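You operate a simulated robot arm through the tools that you are given. There is no shell and no other tool.

You are at the controls of a simulated robot arm. One attempt, no reset.

Task
Recondition the battery of the radio in desk charger 6.
Fine: guard up, rack on, one press of that charger's key; the blue lamp drains it, then it charges again; guard shut. Both charge lamps lit, batteries cool and flat-sided; the chargers sit in the bare steel rack, which feeds them: no adapter, nothing on them.

Only the result counts: the job must be done as asked and must still hold three seconds after the hand-in. Knocking over, shifting, dropping, spilling or breaking anything else fails it.

Robot
A 7-joint arm with a two-finger parallel gripper, fixed in place. Base frame: the origin is on the floor under the middle of its stand, x ahead of it, y to its left, z up. Readings come in m, rad, newtons and seconds.
With the tool pointing down near the work surface it reaches from about 0.1 to 0.66 m from the base axis. Its first joint turns from -1.152 to 1.152 rad. Payload 1.57 kg.
The TCP is the grasp point between the finger pads, 0.03 m short of the fingertips. In the tool frame z runs along the fingers and y along their closing line. The gripper opens to 0.08 m. The fingers are 0.017 m wide and 0.012 m thick; the gripper's body (0.04 by 0.082 m) begins 0.08 m behind the TCP.
Orientation is told as [roll, pitch, yaw] about the base's x, y, z axes, in that order, counted from this pose: with the fingers straight down and closing along the base's y, the tool's x points along the base's -x, its y along +y and its z along -z.

Tools
- The arm moves only by the tool nudge_tool. Its argument "increments" is a list of rows, each an object (a shift or turn left out is 0, a gripper value left out holds the last) with "slide": the shift along the tool's x, y, z in cm, a list of three; "rot": the turn, a rotation vector about the tool's x, y, z in rad, a list of three; "grip": the opening, from 0 (shut) to 1 (fully open). In form: [{"slide": [tx, ty, tz], "rot": [wx, wy, wz], "grip": grip}, ...]. A call has 1 to 20 rows; each row is the pose to reach, as a shift and turn from the pose commanded when the call began, along the tool's axes at that moment. Rows are played at 5 a second. More than 0.05 m and 0.15 rad between two rows, or a gripper value outside its range, and nothing of the call is played. Where a pose cannot be reached the arm comes as near as it can. A force on the tool above 90 N (or 10 N above the force at the start of the call, whichever is more), or a blocked arm, ends the call early, and 0.2 s more pass. The fingers move at their own pace (about 0.072 m/s each) and stop on an object; they squeeze with about 42 N. The grip force told is the motor's: it shows also when the fingers shut on nothing. Time passes only in rows, and 0.2 s behind the last, so rows that repeat a pose let the fingers close. The reply holds the time, the measured pose of the TCP, the force on the tool along the base axes, the opening and the grip force, in the units named above and with some noise, with the torque about the TCP (base axes, N m) and any sound that the robot's microphone picked up.
- Cameras (640 x 400 px; columns grow to the right, rows downward): "scene" is fixed at [0.063, 0.4277, 1.4111]; the picture's right is [-0.68, -0.74, 0.00], its down [-0.49, 0.45, -0.74] and it looks along [0.55, -0.50, -0.67] (base axes); focal length 249 px, centre (320, 200). "wrist" rides on the gripper at [0.072, -0.007, -0.122] in the tool frame; the picture's right is [0.09, 1.00, 0.00], its down [-0.84, 0.08, -0.54] and it looks along [-0.54, 0.05, 0.84] (tool axes); focal length 238 px, centre (320, 200). There is no depth. A picture from a camera that has moved, and an enlarged one, comes with that camera's place and axes in the base frame and with its lens. The place of the scene camera against the robot may be out by one fixed shift of up to 0.018 m in any direction.
- get_image(camera): a new picture of that camera. The clock stands still meanwhile.
- enlarge(camera, box): a new picture of the part [left, top, right, bottom] of that camera's present view, enlarged. The clock stands still meanwhile.
- job_done(): hands the job in; it is judged then, once.

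Places have to be worked out from the pictures, the camera data and where the tool is seen. Open the gripper and draw the arm clear of the work before you hand the job in, unless the task says otherwise.

The tools are called after "Request:" as a command line: name --argument value ..., lists and objects as JSON in quotes. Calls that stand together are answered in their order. nudge_tool: Moves the arm, as the interface text tells. Its arguments: {"type":"object","properties":{"increments":{"type":"array"}},"required":["increments"]} The other tools are called the same way: get_image (camera) takes a picture; enlarge (camera, box) takes an enlarged picture of a part of a camera's view; job_done () hands the job in.

At the start:

```text
time_s: 0.0
position: [0.4261, -0.014, 1.2051]
tool_rot: [-0.001, -0.004, 0.002]
force: [0.1, -0.3, -0.6]
wrist_torque: [0.0, 0.02, 0.0]
opening: 0.0799
grip_force: 0.1
```

scene: 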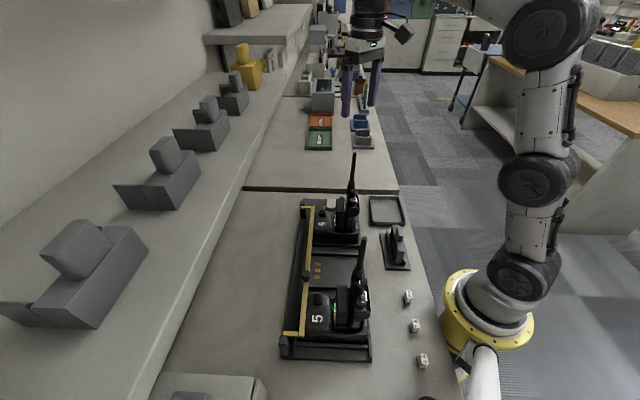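
wrist: 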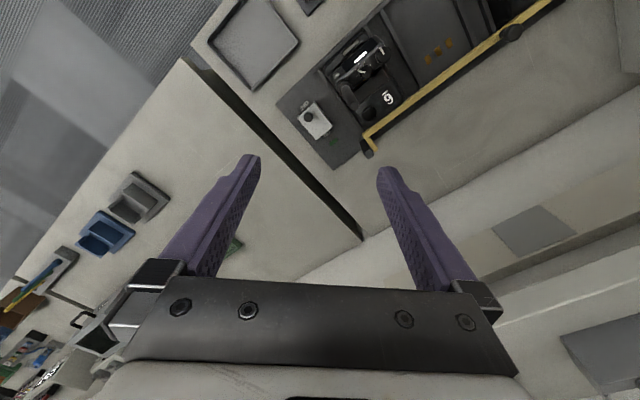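

I see two radios in chargers labelled 5 and 6 in a rack with a yellow guard bar. I start by enlarging the views to read the details.

Request:
enlarge --camera "scene" --box '[260, 180, 430, 380]'

Request:
enlarge --camera "wrist" --box '[180, 0, 580, 250]'

Request:
enlarge --camera "scene" --box '[280, 190, 380, 260]'

```text
2.00 times, centred on (345, 280) of scene
camera zoom: at [0.063, 0.4277, 1.4111], right [-0.68, -0.74, 0.0], down [-0.49, 0.45, -0.74], along [0.55, -0.5, -0.67], focal length 498 px, centre (270, 40)
```

zoom: 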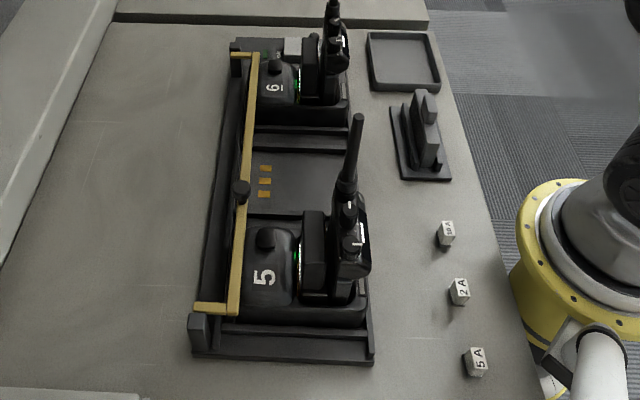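

```text
1.60 times, centred on (380, 125) of wrist
camera zoom: at [0.3525, -0.0203, 1.3263], right [-0.09, 1.0, 0.0], down [0.84, 0.08, 0.54], along [0.54, 0.05, -0.84], focal length 381 px, centre (224, 320)
```

zoom: 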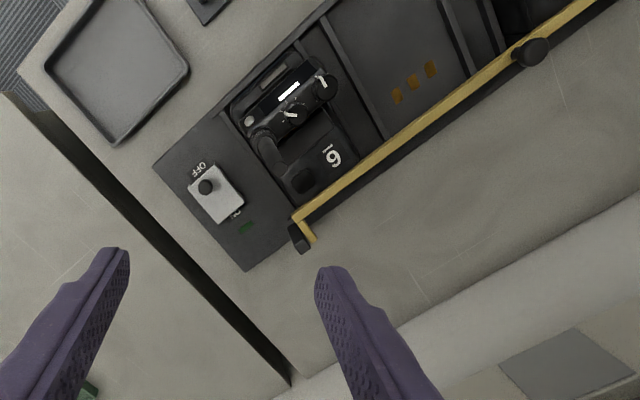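

```text
5.71 times, centred on (330, 225) of scene
camera zoom: at [0.063, 0.4277, 1.4111], right [-0.68, -0.74, 0.0], down [-0.49, 0.45, -0.74], along [0.55, -0.5, -0.67], focal length 1422 px, centre (263, 57)
```

zoom: 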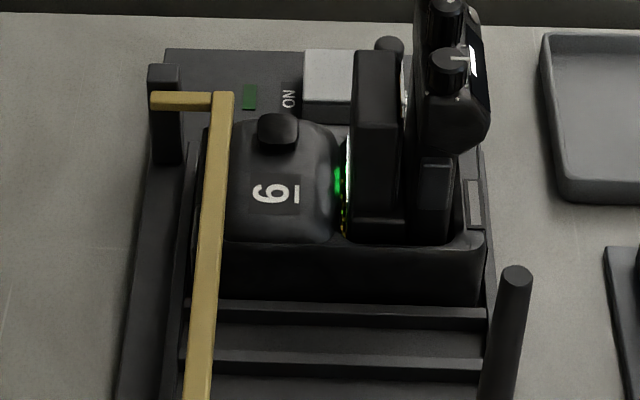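

The rack carries an ON/OFF switch at its far end, next to charger 6, and the yellow guard bar runs over the keys. I move the arm back and to the left so the wrist camera looks over the rack.

Request:
nudge_tool --increments '[{"slide": [3, 2, 0]}, {"slide": [6, 4, 0]}, {"slide": [9, 6, 0]}, {"slide": [12, 8, 0]}, {"slide": [15, 10, 0]}, {"slide": [15, 10, 0]}]'

Request:
get_image --camera "wrist"

Request:
get_image --camera "scene"

```text
time_s: 1.4
position: [0.2757, 0.0863, 1.2049]
tool_rot: [-0.001, 0.0, 0.002]
force: [0.8, 0.4, 0.2]
wrist_torque: [-0.01, -0.04, -0.01]
opening: 0.0802
grip_force: 0.1
```

```text
taken
camera wrist: at [0.2026, 0.0797, 1.3258], right [-0.09, 1.0, 0.0], down [0.84, 0.08, 0.54], along [0.54, 0.05, -0.84], focal length 238 px, centre (320, 200)
```

wrist: 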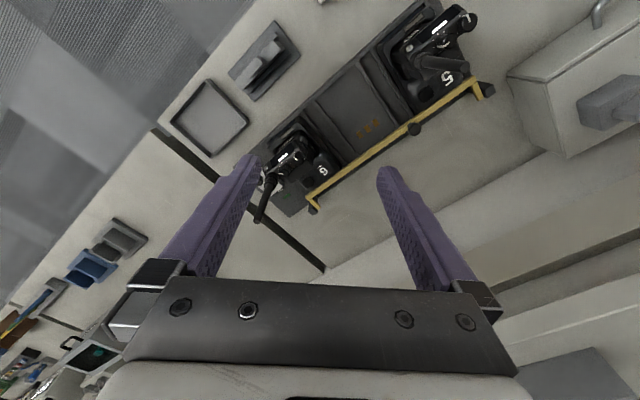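

```text
taken
```

scene: 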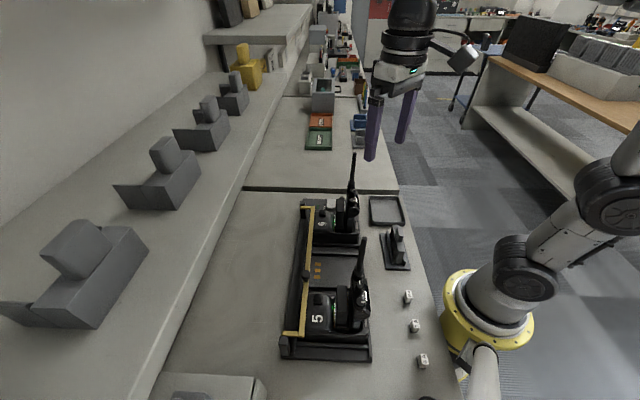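

The whole rack is visible in the wrist view now. I enlarge both ends to read the guard, keys, lamps and switch.

Request:
enlarge --camera "wrist" --box '[240, 110, 370, 230]'

Request:
enlarge --camera "wrist" --box '[350, 0, 510, 150]'

Request:
enlarge --camera "scene" --box '[270, 260, 380, 370]'

```text
3.33 times, centred on (305, 170) of wrist
camera zoom: at [0.2026, 0.0797, 1.3258], right [-0.09, 1.0, 0.0], down [0.84, 0.08, 0.54], along [0.54, 0.05, -0.84], focal length 794 px, centre (370, 300)
```

zoom: 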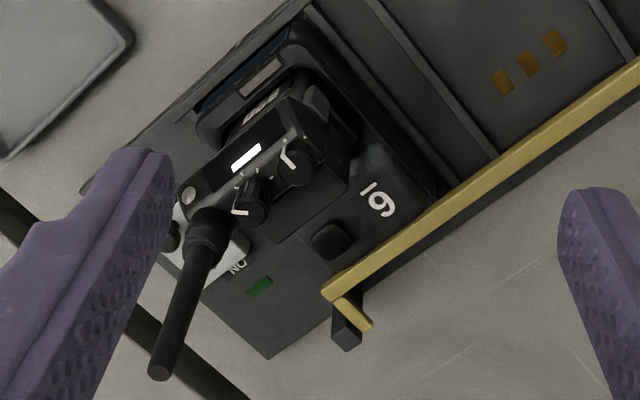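

```text
2.67 times, centred on (430, 75) of wrist
camera zoom: at [0.2026, 0.0797, 1.3258], right [-0.09, 1.0, 0.0], down [0.84, 0.08, 0.54], along [0.54, 0.05, -0.84], focal length 636 px, centre (27, 533)
```

zoom: 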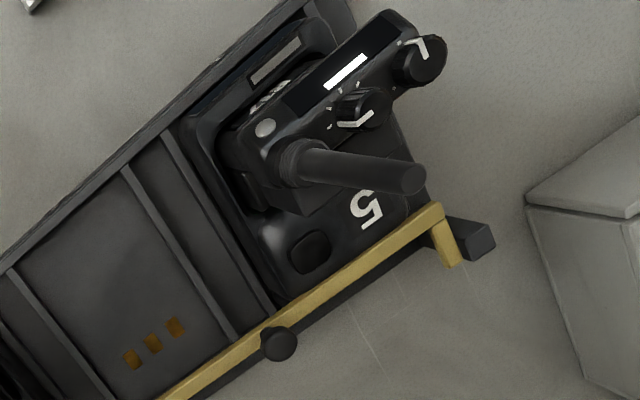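

```text
3.64 times, centred on (325, 315) of scene
camera zoom: at [0.063, 0.4277, 1.4111], right [-0.68, -0.74, 0.0], down [-0.49, 0.45, -0.74], along [0.55, -0.5, -0.67], focal length 905 px, centre (302, -218)
```

zoom: 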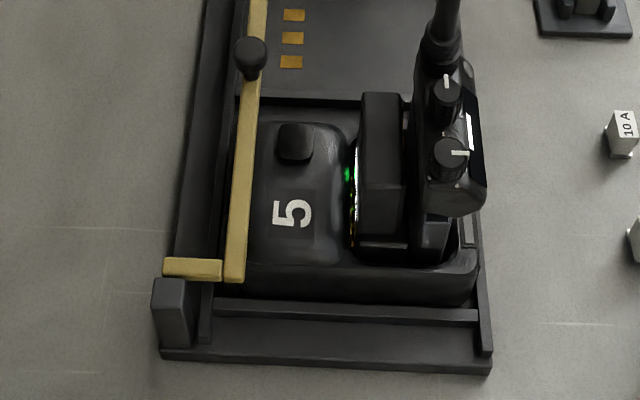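

The rack sits at about 45° to the base axes: its long axis from charger 6 to charger 5 is about (-0.70, 0.71). I turn the tool 45° so the wrist camera looks along the rack toward charger 6 and its switch, staying above the antennas (tips at z ≈ 1.09).

Request:
nudge_tool --increments '[{"slide": [-0.6, 0.6, 0], "rot": [0, 0, 0.13]}, {"slide": [-1.2, 1.2, 0], "rot": [0, 0, 0.26]}, {"slide": [-1.8, 1.8, 0], "rot": [0, 0, 0.39]}, {"slide": [-2.4, 2.4, 0], "rot": [0, 0, 0.52]}, {"slide": [-3.0, 3.0, 0], "rot": [0, 0, 0.65]}, {"slide": [-3.4, 3.4, 0], "rot": [0, 0, 0.785]}, {"slide": [-3.4, 3.4, 0], "rot": [0, 0, 0.785]}]'

Request:
get_image --camera "wrist"

```text
time_s: 3.0
position: [0.3105, 0.1206, 1.2051]
tool_rot: [0.001, -0.003, -0.787]
force: [1.1, 0.2, -0.1]
wrist_torque: [-0.02, -0.02, -0.03]
opening: 0.0798
grip_force: 0.1
```

```text
taken
camera wrist: at [0.2525, 0.1663, 1.3263], right [0.64, 0.77, 0.0], down [0.65, -0.54, 0.54], along [0.42, -0.35, -0.84], focal length 238 px, centre (320, 200)
```

wrist: 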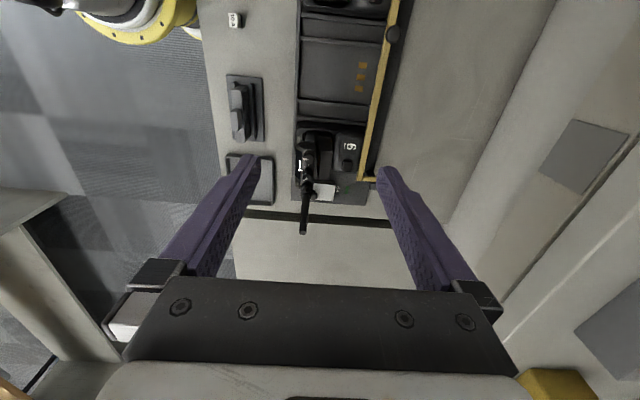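

The view now lines up with the rack. I enlarge charger 6, its switch and the guard bar.

Request:
enlarge --camera "wrist" --box '[285, 110, 385, 215]'

Request:
enlarge --camera "wrist" --box '[310, 165, 380, 210]'

Request:
enlarge --camera "wrist" --box '[340, 0, 420, 70]'

Request:
enlarge --camera "scene" --box '[290, 250, 330, 290]'

Request:
enlarge --camera "scene" --box '[295, 190, 365, 235]'

```text
3.81 times, centred on (335, 162) of wrist
camera zoom: at [0.2525, 0.1663, 1.3263], right [0.64, 0.77, 0.0], down [0.65, -0.54, 0.54], along [0.42, -0.35, -0.84], focal length 908 px, centre (263, 343)
```

zoom: 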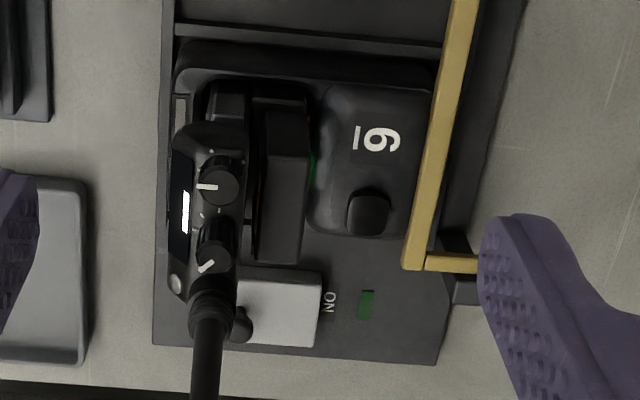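

```text
8.89 times, centred on (345, 188) of wrist
camera zoom: at [0.2525, 0.1663, 1.3263], right [0.64, 0.77, 0.0], down [0.65, -0.54, 0.54], along [0.42, -0.35, -0.84], focal length 2119 px, centre (98, 311)
```

zoom: 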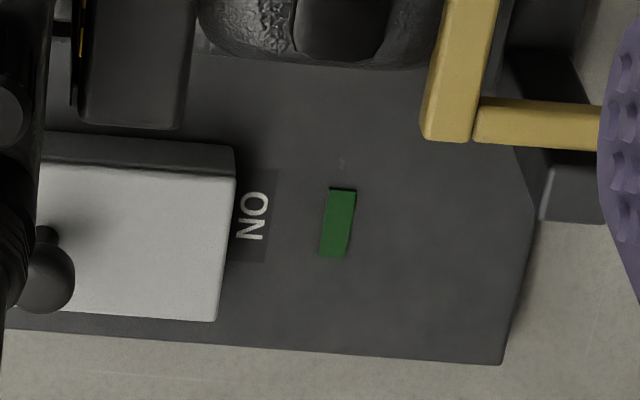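

```text
5.71 times, centred on (380, 35) of wrist
camera zoom: at [0.2525, 0.1663, 1.3263], right [0.64, 0.77, 0.0], down [0.65, -0.54, 0.54], along [0.42, -0.35, -0.84], focal length 1362 px, centre (-23, 1143)
```

zoom: 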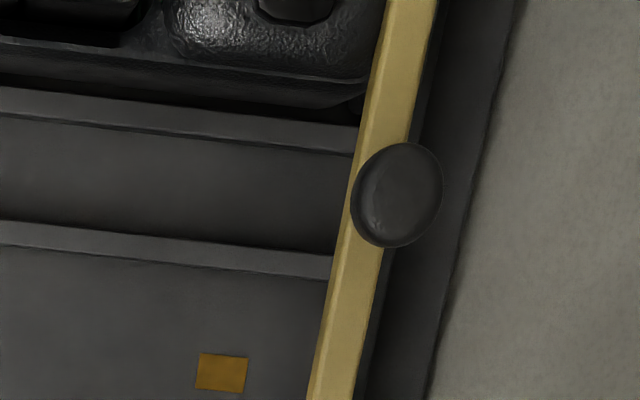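

```text
10.00 times, centred on (310, 270) of scene
camera zoom: at [0.063, 0.4277, 1.4111], right [-0.68, -0.74, 0.0], down [-0.49, 0.45, -0.74], along [0.55, -0.5, -0.67], focal length 2488 px, centre (420, -500)
```

zoom: 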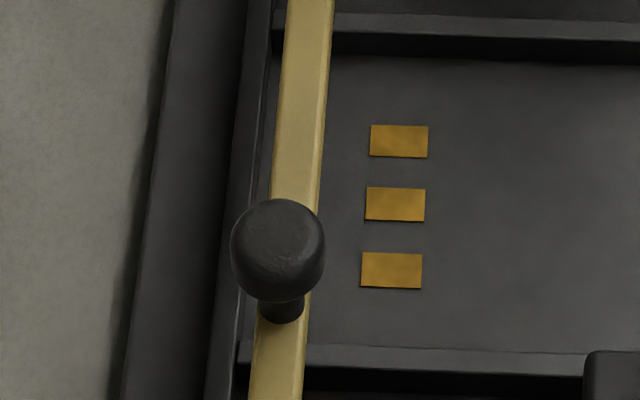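

```text
8.89 times, centred on (330, 212) of scene
camera zoom: at [0.063, 0.4277, 1.4111], right [-0.68, -0.74, 0.0], down [-0.49, 0.45, -0.74], along [0.55, -0.5, -0.67], focal length 2212 px, centre (231, 89)
```

zoom: 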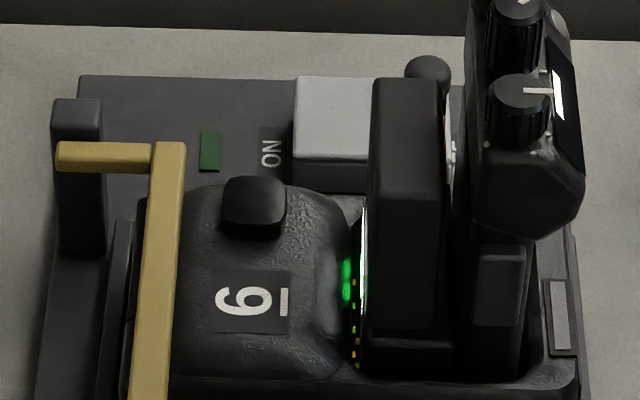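

The switch is a grey box with a ball lever at its OFF end, the rack lamp is dark, and the guard has a mushroom knob in the middle. I turn the tool to yaw +45° and move to the robot's right, so I can view the switch from the robot side.

Request:
nudge_tool --increments '[{"slide": [-1.74, -1.8, 0], "rot": [0, 0, -0.131]}, {"slide": [-3.48, -3.6, 0], "rot": [0, 0, -0.262]}, {"slide": [-5.22, -5.4, 0], "rot": [0, 0, -0.393]}, {"slide": [-6.96, -7.2, 0], "rot": [0, 0, -0.524]}, {"slide": [-8.7, -9.0, 0], "rot": [0, 0, -0.655]}, {"slide": [-10.44, -10.8, 0], "rot": [0, 0, -0.786]}, {"slide": [-12.18, -12.6, 0], "rot": [0, 0, -0.917]}, {"slide": [-13.92, -14.4, 0], "rot": [0, 0, -1.048]}, {"slide": [-15.66, -16.2, 0], "rot": [0, 0, -1.179]}, {"slide": [-17.4, -18.0, 0], "rot": [0, 0, -1.31]}, {"slide": [-19.14, -19.8, 0], "rot": [0, 0, -1.441]}, {"slide": [-20.8, -21.6, 0], "rot": [0, 0, -1.571]}, {"slide": [-20.8, -21.6, 0], "rot": [0, 0, -1.571]}]'

Request:
get_image --camera "wrist"

Request:
get_image --camera "scene"

```text
time_s: 5.8
position: [0.3047, -0.1798, 1.2047]
tool_rot: [-0.003, 0.0, 0.79]
force: [-0.8, 0.8, -0.9]
wrist_torque: [0.01, 0.01, -0.03]
opening: 0.08
grip_force: 0.0
```

```text
taken
camera wrist: at [0.2565, -0.2357, 1.3257], right [-0.77, 0.64, 0.0], down [0.53, 0.65, 0.54], along [0.35, 0.42, -0.84], focal length 238 px, centre (320, 200)
```

wrist: 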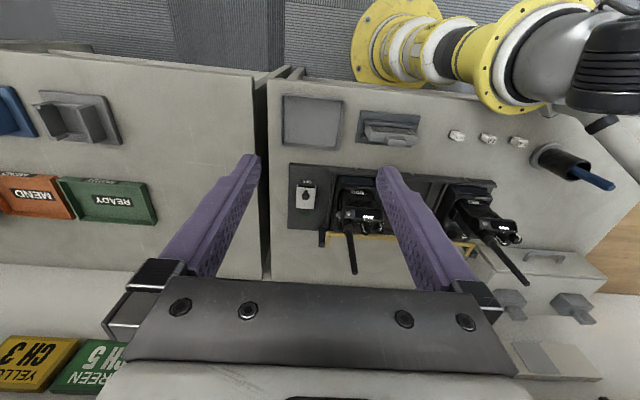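

```text
taken
```

scene: 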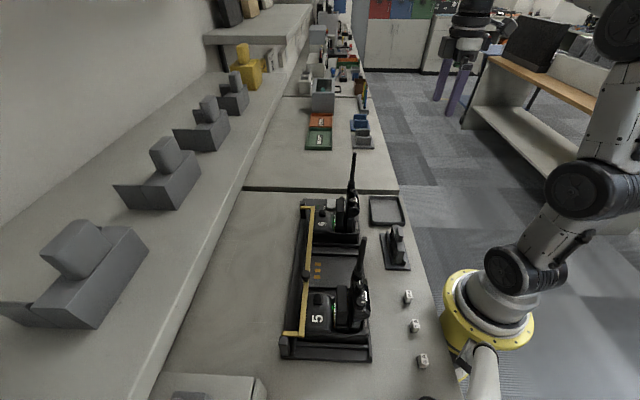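

Good view of the switch from the robot side. I enlarge it.

Request:
enlarge --camera "wrist" --box '[280, 155, 345, 255]'

Request:
enlarge --camera "wrist" --box '[285, 170, 335, 215]'

Request:
enlarge --camera "wrist" --box '[280, 155, 400, 280]'

```text
4.00 times, centred on (312, 205) of wrist
camera zoom: at [0.2565, -0.2357, 1.3257], right [-0.77, 0.64, 0.0], down [0.53, 0.65, 0.54], along [0.35, 0.42, -0.84], focal length 953 px, centre (350, 180)
```

zoom: 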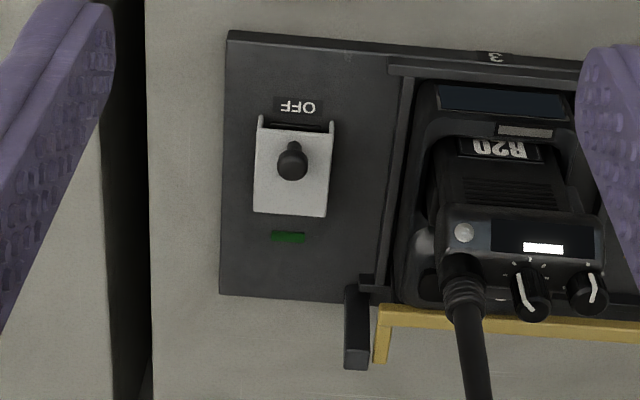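

```text
8.89 times, centred on (310, 192) of wrist
camera zoom: at [0.2565, -0.2357, 1.3257], right [-0.77, 0.64, 0.0], down [0.53, 0.65, 0.54], along [0.35, 0.42, -0.84], focal length 2119 px, centre (409, 267)
```

zoom: 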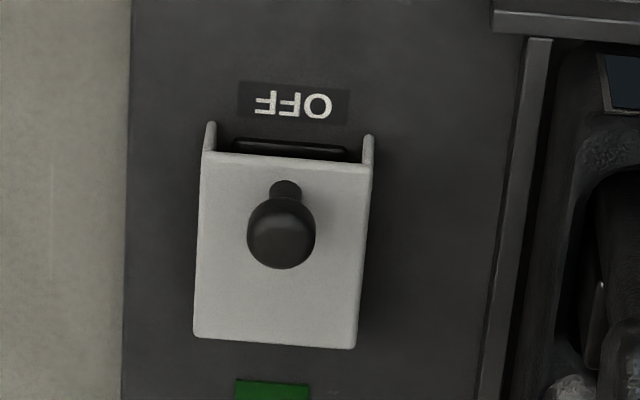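

```text
3.20 times, centred on (340, 218) of wrist
camera zoom: at [0.2565, -0.2357, 1.3257], right [-0.77, 0.64, 0.0], down [0.53, 0.65, 0.54], along [0.35, 0.42, -0.84], focal length 763 px, centre (256, 144)
```

zoom: 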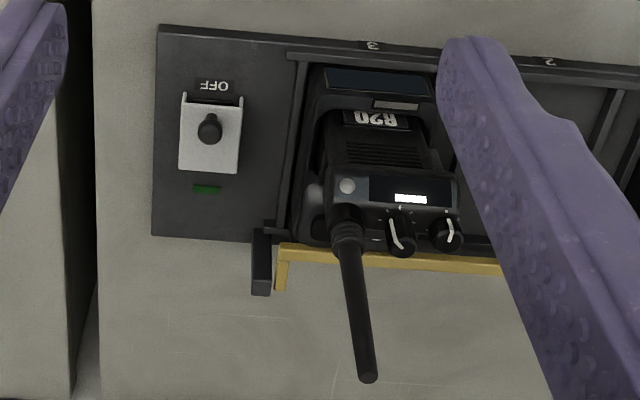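

The grey box may be a flip cover (two side cheeks, something dark inside at the OFF end) rather than a plain slider. I lower and tilt the wrist so its camera looks more horizontally at it from the robot side.

Request:
nudge_tool --increments '[{"slide": [-0.5, 0, 3.2], "rot": [0, -0.07, 0]}, {"slide": [-1.0, 0, 6.4], "rot": [0, -0.14, 0]}, {"slide": [-1.5, -0.1, 9.6], "rot": [0, -0.21, 0]}, {"slide": [-2.1, -0.2, 12.8], "rot": [0, -0.28, 0]}, {"slide": [-2.6, -0.3, 16.0], "rot": [0, -0.35, 0]}, {"slide": [-3.2, -0.4, 19.4], "rot": [0, -0.42, 0]}, {"slide": [-3.75, -0.4, 22.8], "rot": [0, -0.5, 0]}, {"slide": [-3.75, -0.4, 22.8], "rot": [0, -0.5, 0]}]'

Request:
get_image --camera "wrist"

```text
time_s: 7.6
position: [0.3356, -0.1562, 0.9753]
tool_rot: [-0.002, -0.504, 0.79]
force: [0.7, 0.4, 0.4]
wrist_torque: [0.03, 0.02, -0.01]
opening: 0.0799
grip_force: 0.0
```

```text
taken
camera wrist: at [0.2528, -0.2467, 1.0473], right [-0.76, 0.65, -0.05], down [0.28, 0.39, 0.88], along [0.58, 0.66, -0.48], focal length 238 px, centre (320, 200)
```

wrist: 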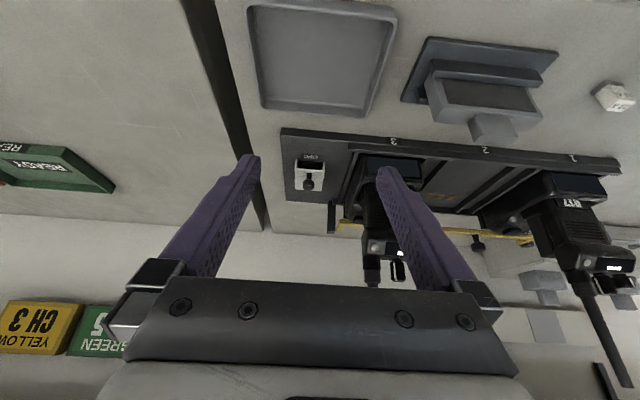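

Request:
enlarge --camera "wrist" --box '[285, 140, 345, 205]'

Request:
enlarge --camera "wrist" --box '[320, 190, 400, 260]'

Request:
enlarge --camera "wrist" --box '[420, 160, 580, 290]'

```text
6.15 times, centred on (315, 172) of wrist
camera zoom: at [0.2528, -0.2467, 1.0473], right [-0.76, 0.65, -0.05], down [0.28, 0.39, 0.88], along [0.58, 0.66, -0.48], focal length 1467 px, centre (351, 369)
```

zoom: 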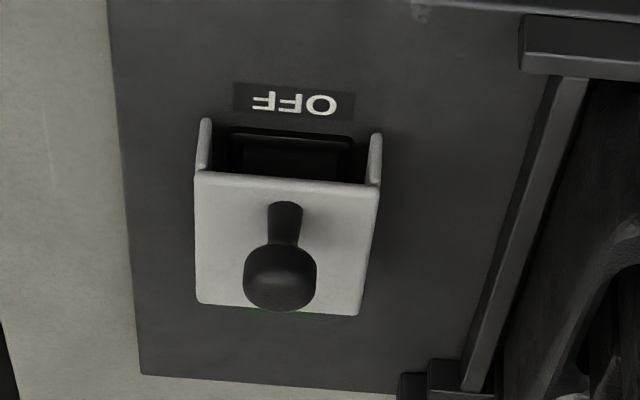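

```text
5.71 times, centred on (360, 225) of wrist
camera zoom: at [0.2528, -0.2467, 1.0473], right [-0.76, 0.65, -0.05], down [0.28, 0.39, 0.88], along [0.58, 0.66, -0.48], focal length 1362 px, centre (91, 57)
```

zoom: 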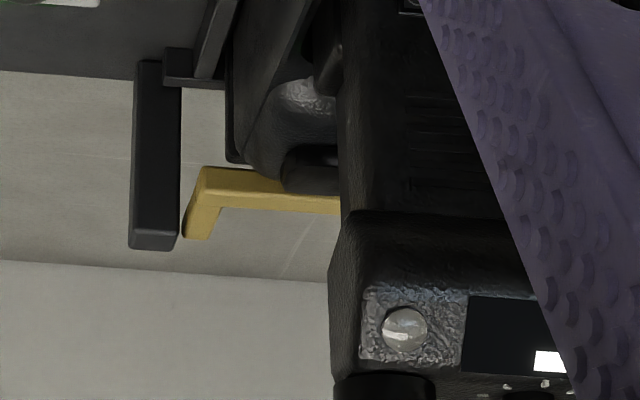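

```text
3.08 times, centred on (500, 225) of wrist
camera zoom: at [0.2528, -0.2467, 1.0473], right [-0.76, 0.65, -0.05], down [0.28, 0.39, 0.88], along [0.58, 0.66, -0.48], focal length 733 px, centre (-234, 123)
```

zoom: 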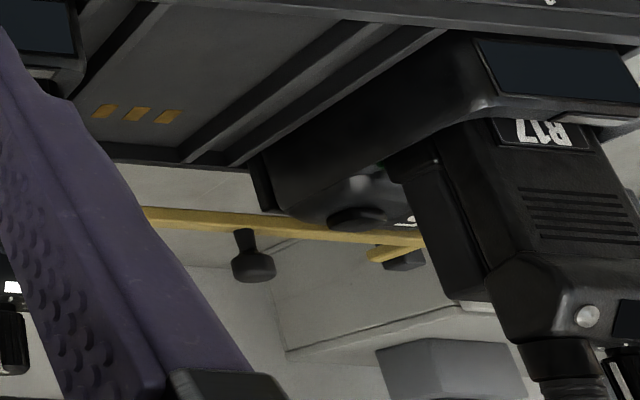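

The grey part is a hood over a black rocker switch, with its own ball knob near the OFF end; the yellow bar is a bail hinged on the two posts, level now, with a knob on top. I go back up to a safe height and straighten the tool before going to the yellow guard.

Request:
nudge_tool --increments '[{"slide": [-1.6, 0, -2.9], "rot": [0, 0.072, 0]}, {"slide": [-3.2, 0, -5.8], "rot": [0, 0.144, 0]}, {"slide": [-4.8, 0, -8.7], "rot": [0, 0.216, 0]}, {"slide": [-6.4, 0, -11.6], "rot": [0, 0.288, 0]}, {"slide": [-8.0, 0, -14.5], "rot": [0, 0.36, 0]}, {"slide": [-9.6, 0, -17.3], "rot": [0, 0.432, 0]}, {"slide": [-11.1, 0, -20.1], "rot": [0, 0.504, 0]}, {"slide": [-11.1, 0, -20.1], "rot": [0, 0.504, 0]}]'

```text
time_s: 9.4
position: [0.3348, -0.1559, 1.2064]
tool_rot: [-0.001, 0.003, 0.788]
force: [0.3, -0.8, -0.4]
wrist_torque: [0.0, 0.01, -0.02]
opening: 0.0801
grip_force: 0.1
```

Tool is vertical again at z 1.206. I move across to a view point just robot-side of the guard's knob, which I judge to be near (0.31, 0.258, 0.90).

Request:
nudge_tool --increments '[{"slide": [-1.35, 3.46, 0]}, {"slide": [-2.7, 6.92, 0]}, {"slide": [-4.05, 10.38, 0]}, {"slide": [-5.4, 13.84, 0]}, {"slide": [-6.75, 17.3, 0]}, {"slide": [-8.1, 20.76, 0]}, {"slide": [-9.5, 24.2, 0]}, {"slide": [-10.9, 27.7, 0]}, {"slide": [-12.2, 31.1, 0], "rot": [0, 0, 0.02]}, {"slide": [-12.2, 31.1, 0], "rot": [0, 0, 0.02]}]'

Request:
get_image --camera "wrist"

Request:
enlarge --camera "wrist" --box '[270, 130, 370, 260]'

```text
time_s: 11.6
position: [0.2004, 0.1506, 1.2057]
tool_rot: [-0.003, 0.001, 0.769]
force: [-0.4, -0.2, -0.7]
wrist_torque: [0.02, 0.01, 0.04]
opening: 0.08
grip_force: 0.2
```

```text
taken
camera wrist: at [0.1523, 0.0966, 1.3269], right [-0.76, 0.65, 0.0], down [0.55, 0.64, 0.54], along [0.35, 0.41, -0.84], focal length 238 px, centre (320, 200)
```

wrist: 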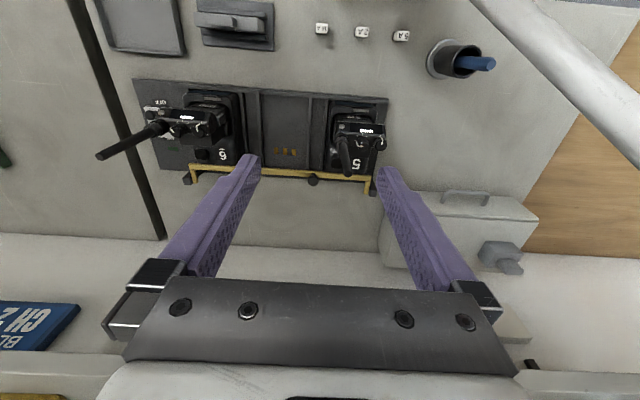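

```text
3.08 times, centred on (320, 195) of wrist
camera zoom: at [0.1523, 0.0966, 1.3269], right [-0.76, 0.65, 0.0], down [0.55, 0.64, 0.54], along [0.35, 0.41, -0.84], focal length 733 px, centre (320, 215)
```

zoom: 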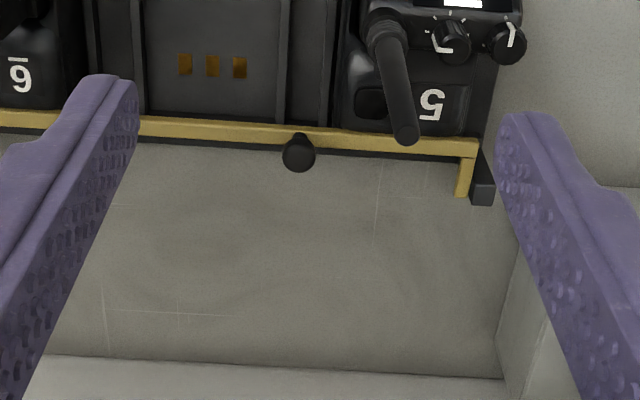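

The new view, combined with the earlier ones, puts the guard knob's head at about (0.310, 0.257, 0.906) and the bar top near z 0.882. I move over it, leaning the tool 0.3 rad toward the wall so the camera keeps clear of antenna 5, and stop at z 1.0 to check.

Request:
nudge_tool --increments '[{"slide": [-3.14, 0, 0], "rot": [0, 0.06, 0], "grip": 0.6}, {"slide": [-6.28, 0, 0], "rot": [0, 0.12, 0]}, {"slide": [-9.42, 0, 0], "rot": [0, 0.18, 0]}, {"slide": [-12.56, 0, 0], "rot": [0, 0.24, 0]}, {"slide": [-15.7, 0, 0], "rot": [0, 0.3, 0]}, {"slide": [-15.7, 0, 3.5], "rot": [0, 0.3, 0]}, {"slide": [-15.7, 0, 7.0], "rot": [0, 0.3, 0]}, {"slide": [-15.7, 0, 10.5], "rot": [0, 0.3, 0]}, {"slide": [-15.7, 0, 14.0], "rot": [0, 0.3, 0]}, {"slide": [-15.7, 0, 17.5], "rot": [0, 0.3, 0]}, {"slide": [-15.7, 0, 20.5], "rot": [0, 0.3, 0]}, {"slide": [-15.7, 0, 20.5], "rot": [0, 0.3, 0]}]'

Request:
get_image --camera "wrist"

Request:
get_image --camera "scene"

```text
time_s: 14.4
position: [0.3184, 0.2612, 1.0395]
tool_rot: [-0.009, 0.202, 0.763]
force: [0.9, 0.1, 0.2]
wrist_torque: [-0.01, 0.0, 0.01]
opening: 0.048
grip_force: 0.0
out of reach, approached as far as the arm can: row 5
stopped in row 12: the arm was blocked; the commanded pose is now the measured one
```

```text
taken
camera wrist: at [0.2881, 0.2247, 1.1737], right [-0.75, 0.66, 0.01], down [0.61, 0.7, 0.36], along [0.23, 0.28, -0.93], focal length 238 px, centre (320, 200)
```

wrist: 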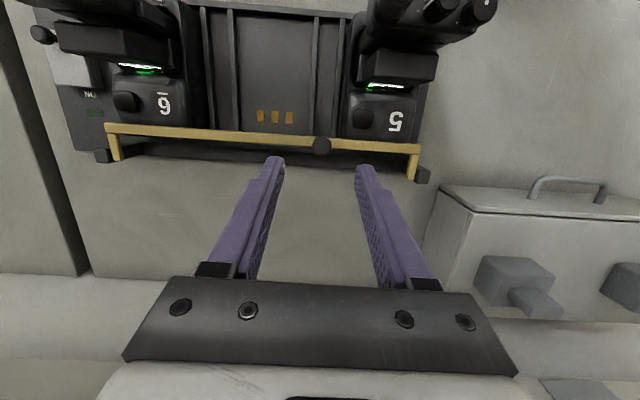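

```text
taken
```

scene: 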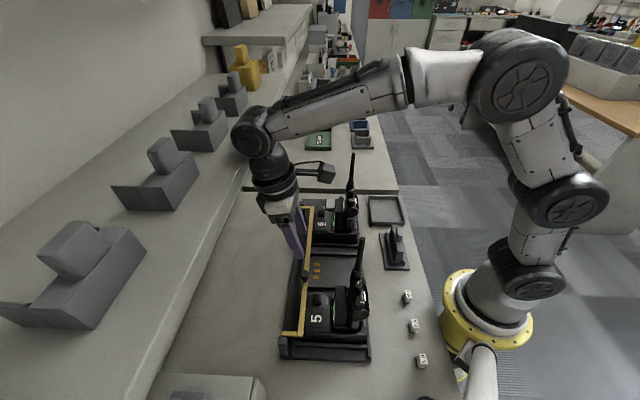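

The reply shows a wrist limit at about 0.2 rad of lean; the picture confirms the knob at (0.311, 0.257, 0.906) between the open fingers. I lessen the lean to 0.1 and lower to put the pads around the knob's head, tips staying just above the bar.

Request:
nudge_tool --increments '[{"slide": [-0.3, 0.05, 2.0], "rot": [0, -0.02, 0], "grip": 0.6}, {"slide": [-0.6, 0.1, 4.0], "rot": [0, -0.04, 0]}, {"slide": [-0.85, 0.15, 6.0], "rot": [0, -0.06, 0]}, {"slide": [-1.1, 0.2, 8.0], "rot": [0, -0.08, 0]}, {"slide": [-1.4, 0.25, 9.5], "rot": [0, -0.1, 0]}, {"slide": [-1.4, 0.25, 9.5], "rot": [0, -0.1, 0]}]'

Request:
get_image --camera "wrist"

Request:
enlarge --camera "scene" --box '[240, 130, 400, 330]'

```text
time_s: 15.8
position: [0.3197, 0.2623, 0.9411]
tool_rot: [-0.009, 0.1, 0.765]
force: [0.1, -0.2, 0.5]
wrist_torque: [0.0, -0.02, 0.0]
opening: 0.0479
grip_force: 0.1
```

```text
taken
camera wrist: at [0.2787, 0.2175, 1.069], right [-0.76, 0.65, 0.0], down [0.58, 0.67, 0.46], along [0.3, 0.35, -0.89], focal length 238 px, centre (320, 200)
```

wrist: 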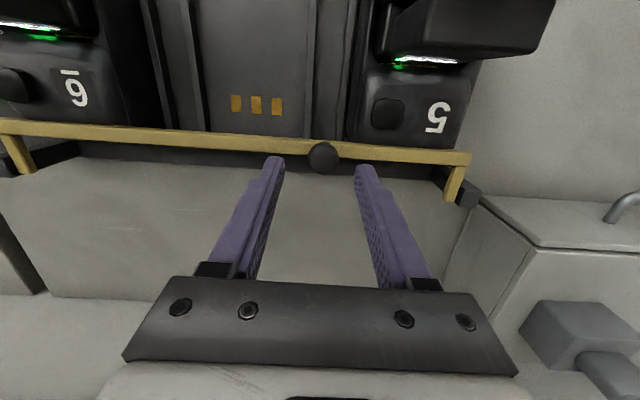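

```text
2.00 times, centred on (320, 230) of scene
camera zoom: at [0.063, 0.4277, 1.4111], right [-0.68, -0.74, 0.0], down [-0.49, 0.45, -0.74], along [0.55, -0.5, -0.67], focal length 498 px, centre (320, 140)
```

zoom: 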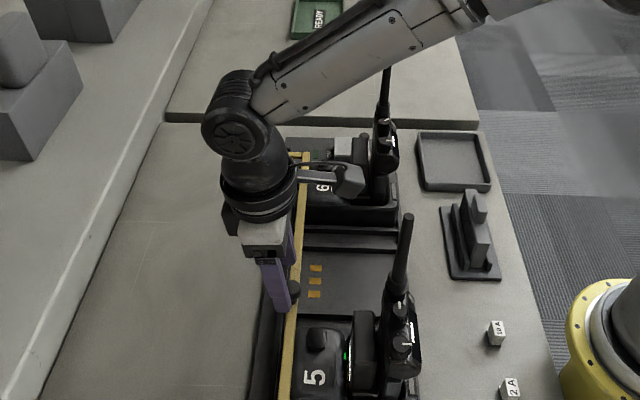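

Knob seen again at (0.310, 0.258, 0.906), a touch robot-side of the TCP. I shift 0.9 cm back, lower 2.2 cm, and then close on it.

Request:
nudge_tool --increments '[{"slide": [0.7, 0.29, 0.1], "grip": 0.6}, {"slide": [0.7, 0.29, 1.2]}, {"slide": [0.7, 0.29, 2.29]}, {"slide": [0.7, 0.29, 2.29]}]'

Request:
get_image --camera "wrist"

Request:
enlarge --camera "wrist" --box '[250, 120, 390, 220]'

Request:
enlarge --camera "scene" --box '[275, 235, 345, 305]'

```text
time_s: 16.8
position: [0.3105, 0.2585, 0.9182]
tool_rot: [-0.009, 0.1, 0.764]
force: [0.3, 0.0, 0.5]
wrist_torque: [0.01, 0.02, -0.01]
opening: 0.0481
grip_force: 0.1
```

```text
taken
camera wrist: at [0.2701, 0.2133, 1.047], right [-0.76, 0.65, 0.0], down [0.58, 0.67, 0.46], along [0.3, 0.34, -0.89], focal length 238 px, centre (320, 200)
```

wrist: 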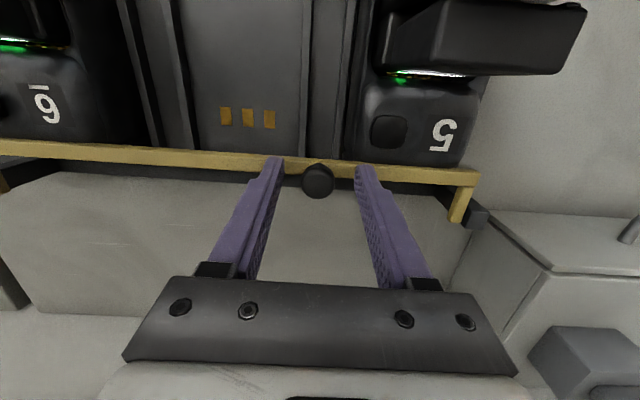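

```text
4.00 times, centred on (320, 170) of wrist
camera zoom: at [0.2701, 0.2133, 1.047], right [-0.76, 0.65, 0.0], down [0.58, 0.67, 0.46], along [0.3, 0.34, -0.89], focal length 953 px, centre (320, 320)
```

zoom: 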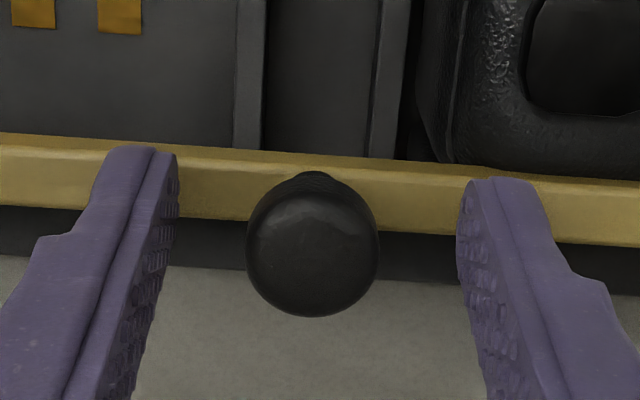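

```text
5.71 times, centred on (310, 270) of scene
camera zoom: at [0.063, 0.4277, 1.4111], right [-0.68, -0.74, 0.0], down [-0.49, 0.45, -0.74], along [0.55, -0.5, -0.67], focal length 1422 px, centre (377, -200)
```

zoom: 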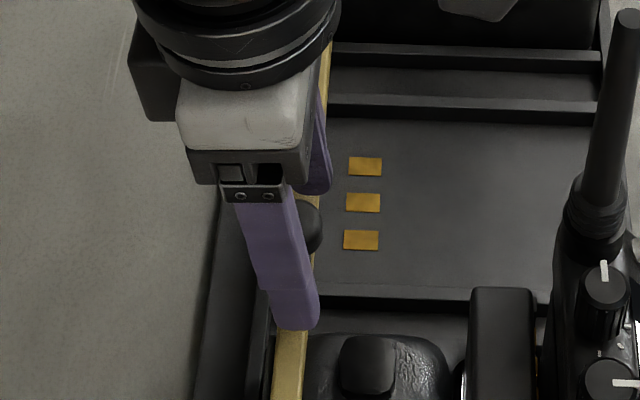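

The knob is centred between the fingertips. I close the gripper on it.

Request:
nudge_tool --increments '[{"grip": 0.2}, {"grip": 0.2}, {"grip": 0.1}, {"grip": 0.1}]'

Request:
enlarge --camera "wrist" --box '[250, 120, 390, 220]'

```text
time_s: 17.8
position: [0.3114, 0.2571, 0.919]
tool_rot: [-0.011, 0.099, 0.766]
force: [8.8, -9.4, -1.1]
wrist_torque: [-0.22, -0.2, -0.02]
opening: 0.0213
grip_force: 34.7
```

```text
4.00 times, centred on (320, 170) of wrist
camera zoom: at [0.2707, 0.2127, 1.0471], right [-0.76, 0.65, 0.0], down [0.58, 0.67, 0.46], along [0.3, 0.34, -0.89], focal length 953 px, centre (320, 320)
```

zoom: 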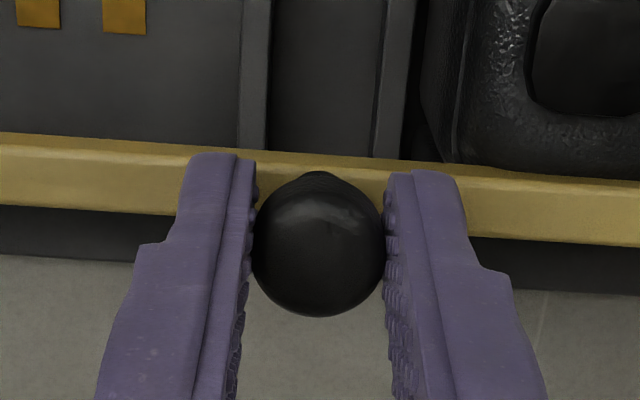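

Gripped at 2.1 cm; a sideways force of about 13 N shows I should ease 0.16 cm along the bar. I lift a first small step (about 10° of the guard's arc) and watch the force.

Request:
nudge_tool --increments '[{"slide": [0, -0.16, 0], "grip": 0.1}, {"slide": [-0.25, -0.16, -0.35]}, {"slide": [-0.5, -0.16, -0.66]}, {"slide": [-0.5, -0.16, -0.66]}]'

Request:
get_image --camera "wrist"

```text
time_s: 18.8
position: [0.3133, 0.2599, 0.9222]
tool_rot: [-0.006, 0.108, 0.764]
force: [-7.2, -7.9, -17.0]
wrist_torque: [-0.7, 0.73, -0.02]
opening: 0.0214
grip_force: 34.8
```

```text
taken
camera wrist: at [0.2738, 0.2152, 1.052], right [-0.76, 0.65, 0.0], down [0.59, 0.68, 0.45], along [0.29, 0.34, -0.89], focal length 238 px, centre (320, 200)
```

wrist: 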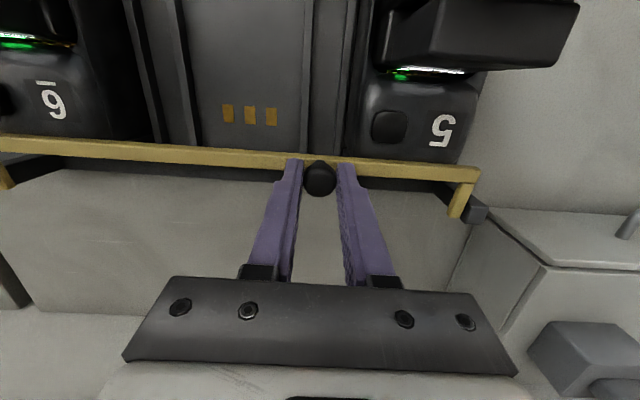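

The guard resists with about 17 N down and 11 N back, and the TCP rose only 3 mm. I check the pictures for whether the bar is turning or the rack is being pulled.

Request:
enlarge --camera "scene" --box '[275, 280, 385, 370]'

Request:
enlarge --camera "wrist" --box '[390, 130, 500, 240]'

Request:
enlarge --camera "wrist" --box '[250, 120, 390, 220]'

```text
4.44 times, centred on (330, 325) of scene
camera zoom: at [0.063, 0.4276, 1.4111], right [-0.68, -0.74, 0.0], down [-0.49, 0.45, -0.74], along [0.55, -0.5, -0.67], focal length 1106 px, centre (276, -356)
```

zoom: 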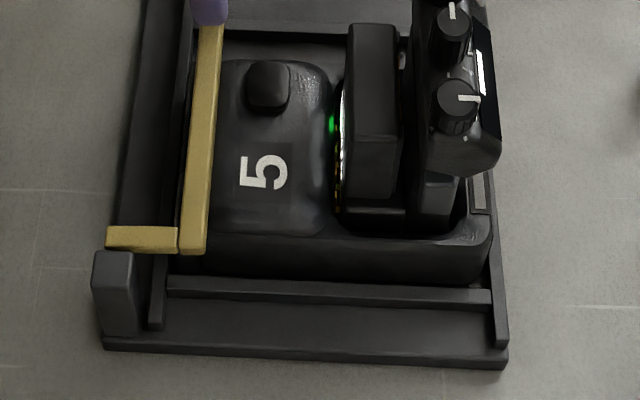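

```text
3.64 times, centred on (445, 185) of wrist
camera zoom: at [0.2738, 0.2152, 1.052], right [-0.76, 0.65, 0.0], down [0.59, 0.68, 0.45], along [0.29, 0.34, -0.89], focal length 867 px, centre (-134, 254)
```

zoom: 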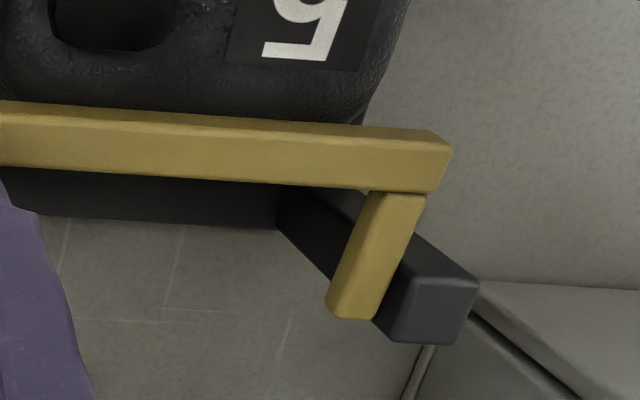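

```text
4.00 times, centred on (320, 170) of wrist
camera zoom: at [0.2738, 0.2152, 1.052], right [-0.76, 0.65, 0.0], down [0.59, 0.68, 0.45], along [0.29, 0.34, -0.89], focal length 953 px, centre (320, 320)
```

zoom: 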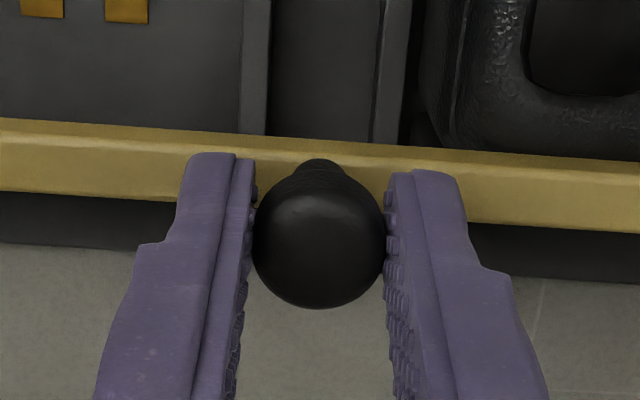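

The rack and post have not moved; the torque about the bar axis (~1 N m) suggests the guard is turning but the squeezed pads resist its pivoting. I ease the squeeze by commanding an opening just under the knob's width.

Request:
nudge_tool --increments '[{"grip": 0.25}, {"grip": 0.255}]'

```text
time_s: 19.4
position: [0.3164, 0.2626, 0.9264]
tool_rot: [-0.007, 0.091, 0.765]
force: [-2.6, 2.3, 0.5]
wrist_torque: [0.13, 0.03, -0.02]
opening: 0.023
grip_force: 1.4
```

Request:
enlarge --camera "wrist" --box '[250, 120, 390, 220]'

Request:
enlarge --camera "wrist" --box '[390, 130, 500, 240]'

Request:
enlarge --camera "scene" --box '[275, 280, 385, 370]'

```text
4.00 times, centred on (320, 170) of wrist
camera zoom: at [0.2758, 0.2167, 1.0546], right [-0.76, 0.65, 0.0], down [0.58, 0.67, 0.46], along [0.3, 0.35, -0.89], focal length 953 px, centre (320, 320)
```

zoom: 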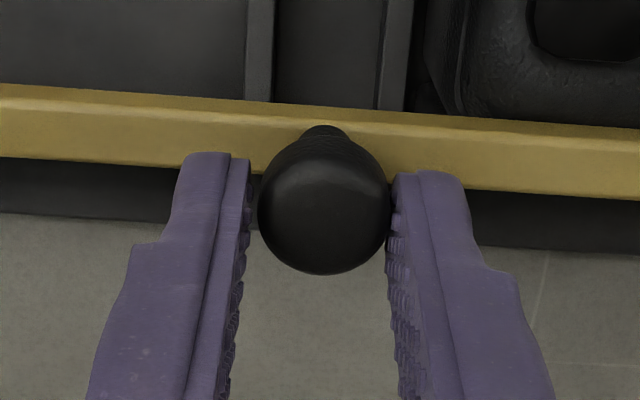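

```text
3.64 times, centred on (445, 185) of wrist
camera zoom: at [0.2758, 0.2167, 1.0546], right [-0.76, 0.65, 0.0], down [0.58, 0.67, 0.46], along [0.3, 0.35, -0.89], focal length 867 px, centre (-134, 254)
```

zoom: 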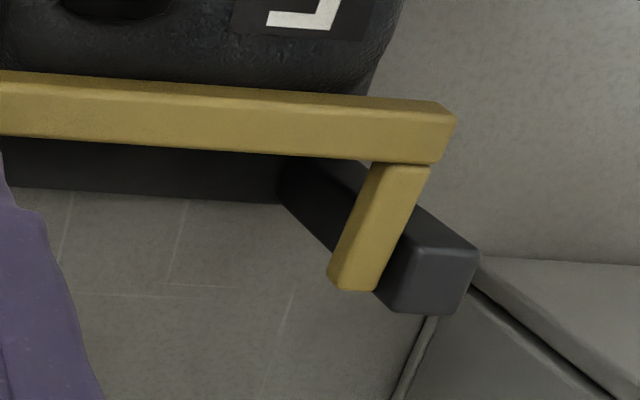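

```text
4.44 times, centred on (330, 325) of scene
camera zoom: at [0.063, 0.4277, 1.411], right [-0.68, -0.74, 0.0], down [-0.49, 0.45, -0.74], along [0.55, -0.5, -0.67], focal length 1106 px, centre (276, -356)
```

zoom: 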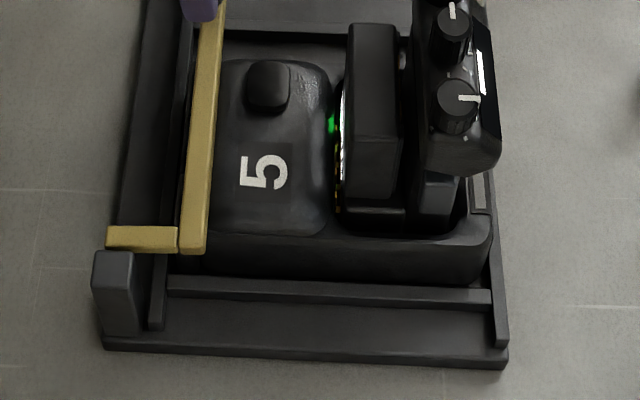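

With the squeeze eased the arm sprang to its commanded place and the bar stayed put, so the tight grip itself had blocked the pivoting. I go back down onto the knob and take it with a light squeeze.

Request:
nudge_tool --increments '[{"slide": [0.25, 0, 0.33], "grip": 0.3}, {"slide": [0.5, 0, 0.66], "grip": 0.3}, {"slide": [0.5, 0, 0.66], "grip": 0.24}, {"slide": [0.5, 0, 0.66], "grip": 0.24}, {"slide": [0.5, 0, 0.66], "grip": 0.24}]'

```text
time_s: 20.6
position: [0.3115, 0.2569, 0.9177]
tool_rot: [-0.008, 0.095, 0.765]
force: [-3.6, 3.1, 1.1]
wrist_torque: [0.14, -0.01, -0.01]
opening: 0.0232
grip_force: 1.7
```

Request:
nudge_tool --increments '[{"slide": [0, 0, 0], "grip": 0.2}, {"slide": [0, 0, 0], "grip": 0.2}, {"slide": [0, 0, 0], "grip": 0.2}]'

```text
time_s: 21.4
position: [0.3113, 0.2568, 0.9191]
tool_rot: [-0.009, 0.099, 0.764]
force: [-5.1, 5.3, 0.1]
wrist_torque: [0.1, 0.02, 0.0]
opening: 0.0228
grip_force: 4.2
```

Grip force is now light (about 4 N). I ease sideways 0.1 cm and try the lift arc again with a light squeeze.

Request:
nudge_tool --increments '[{"slide": [0, 0.08, 0], "grip": 0.18}, {"slide": [0, 0.08, 0], "grip": 0.18}, {"slide": [-0.25, 0.08, -0.35], "grip": 0.18}, {"slide": [-0.5, 0.08, -0.66], "grip": 0.18}, {"slide": [-0.5, 0.08, -0.66], "grip": 0.18}]'

Request:
enlarge --camera "wrist" --box '[390, 130, 500, 240]'

Request:
enlarge --camera "scene" --box '[275, 280, 385, 370]'

```text
time_s: 22.6
position: [0.3141, 0.2598, 0.924]
tool_rot: [-0.009, 0.108, 0.765]
force: [-8.2, -6.6, -18.0]
wrist_torque: [-0.7, 0.74, 0.0]
opening: 0.0218
grip_force: 34.6
```

```text
3.64 times, centred on (445, 185) of wrist
camera zoom: at [0.2738, 0.2154, 1.0521], right [-0.76, 0.65, 0.0], down [0.59, 0.68, 0.45], along [0.29, 0.34, -0.89], focal length 867 px, centre (-134, 254)
```

zoom: 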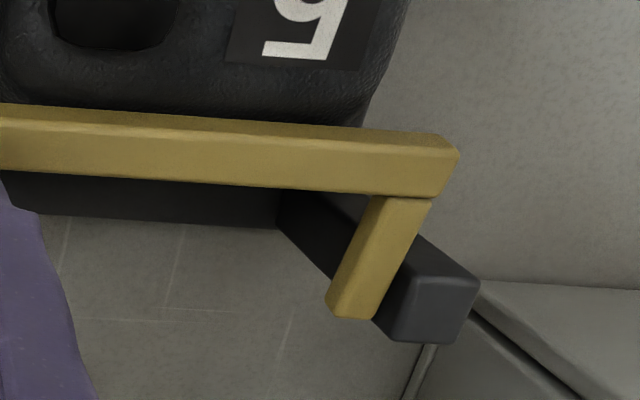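

```text
4.44 times, centred on (330, 325) of scene
camera zoom: at [0.063, 0.4277, 1.4111], right [-0.68, -0.74, 0.0], down [-0.49, 0.45, -0.74], along [0.55, -0.5, -0.67], focal length 1106 px, centre (276, -356)
```

zoom: 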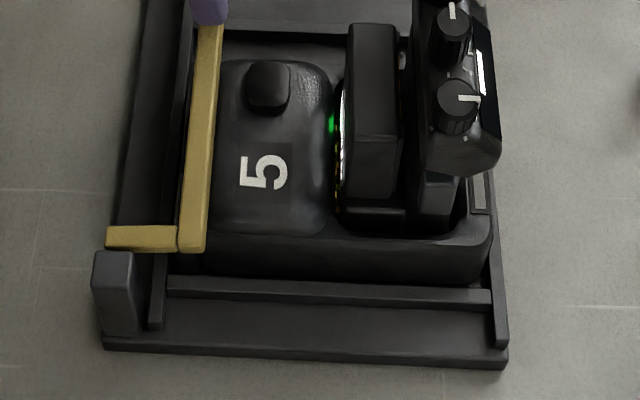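

The bar did move slightly, but at 0.18 the squeeze jumped to full force again. I set the opening to 0.2 (about 4 N squeeze) and continue along the arc.

Request:
nudge_tool --increments '[{"slide": [0.5, 0, 0.66], "grip": 0.22}, {"slide": [0.5, 0, 0.66], "grip": 0.2}, {"slide": [0.5, 0, 0.66], "grip": 0.2}, {"slide": [0.25, 0, 0.3], "grip": 0.2}, {"slide": [0, 0, 0], "grip": 0.2}, {"slide": [0, 0, 0], "grip": 0.2}]'

Request:
enlarge --camera "wrist" --box '[390, 130, 500, 240]'

Request:
enlarge --camera "wrist" --box '[250, 120, 390, 220]'

```text
time_s: 24.0
position: [0.3129, 0.2606, 0.9236]
tool_rot: [-0.009, 0.107, 0.765]
force: [-10.6, -12.5, 3.1]
wrist_torque: [-0.46, 0.43, -0.01]
opening: 0.021
grip_force: 34.3
```

```text
3.64 times, centred on (445, 185) of wrist
camera zoom: at [0.2738, 0.2155, 1.0522], right [-0.76, 0.65, 0.0], down [0.59, 0.68, 0.45], along [0.29, 0.34, -0.89], focal length 867 px, centre (-134, 254)
```

zoom: 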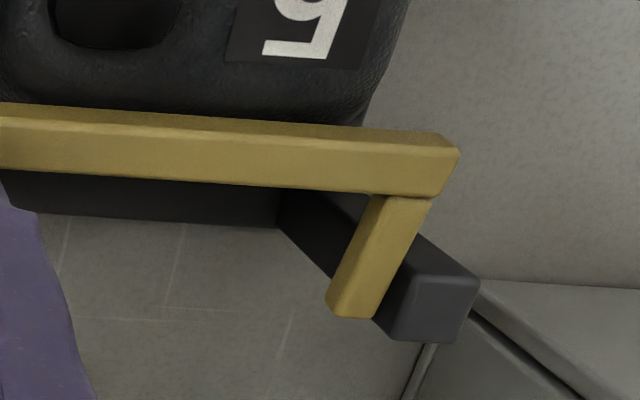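

```text
4.00 times, centred on (320, 170) of wrist
camera zoom: at [0.2738, 0.2155, 1.0522], right [-0.76, 0.65, 0.0], down [0.59, 0.68, 0.45], along [0.29, 0.34, -0.89], focal length 953 px, centre (320, 320)
```

zoom: 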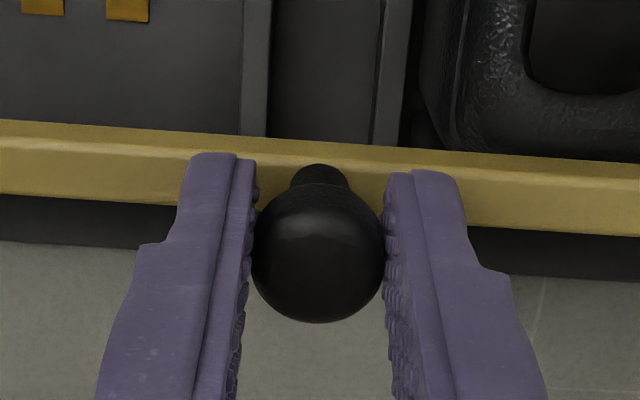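

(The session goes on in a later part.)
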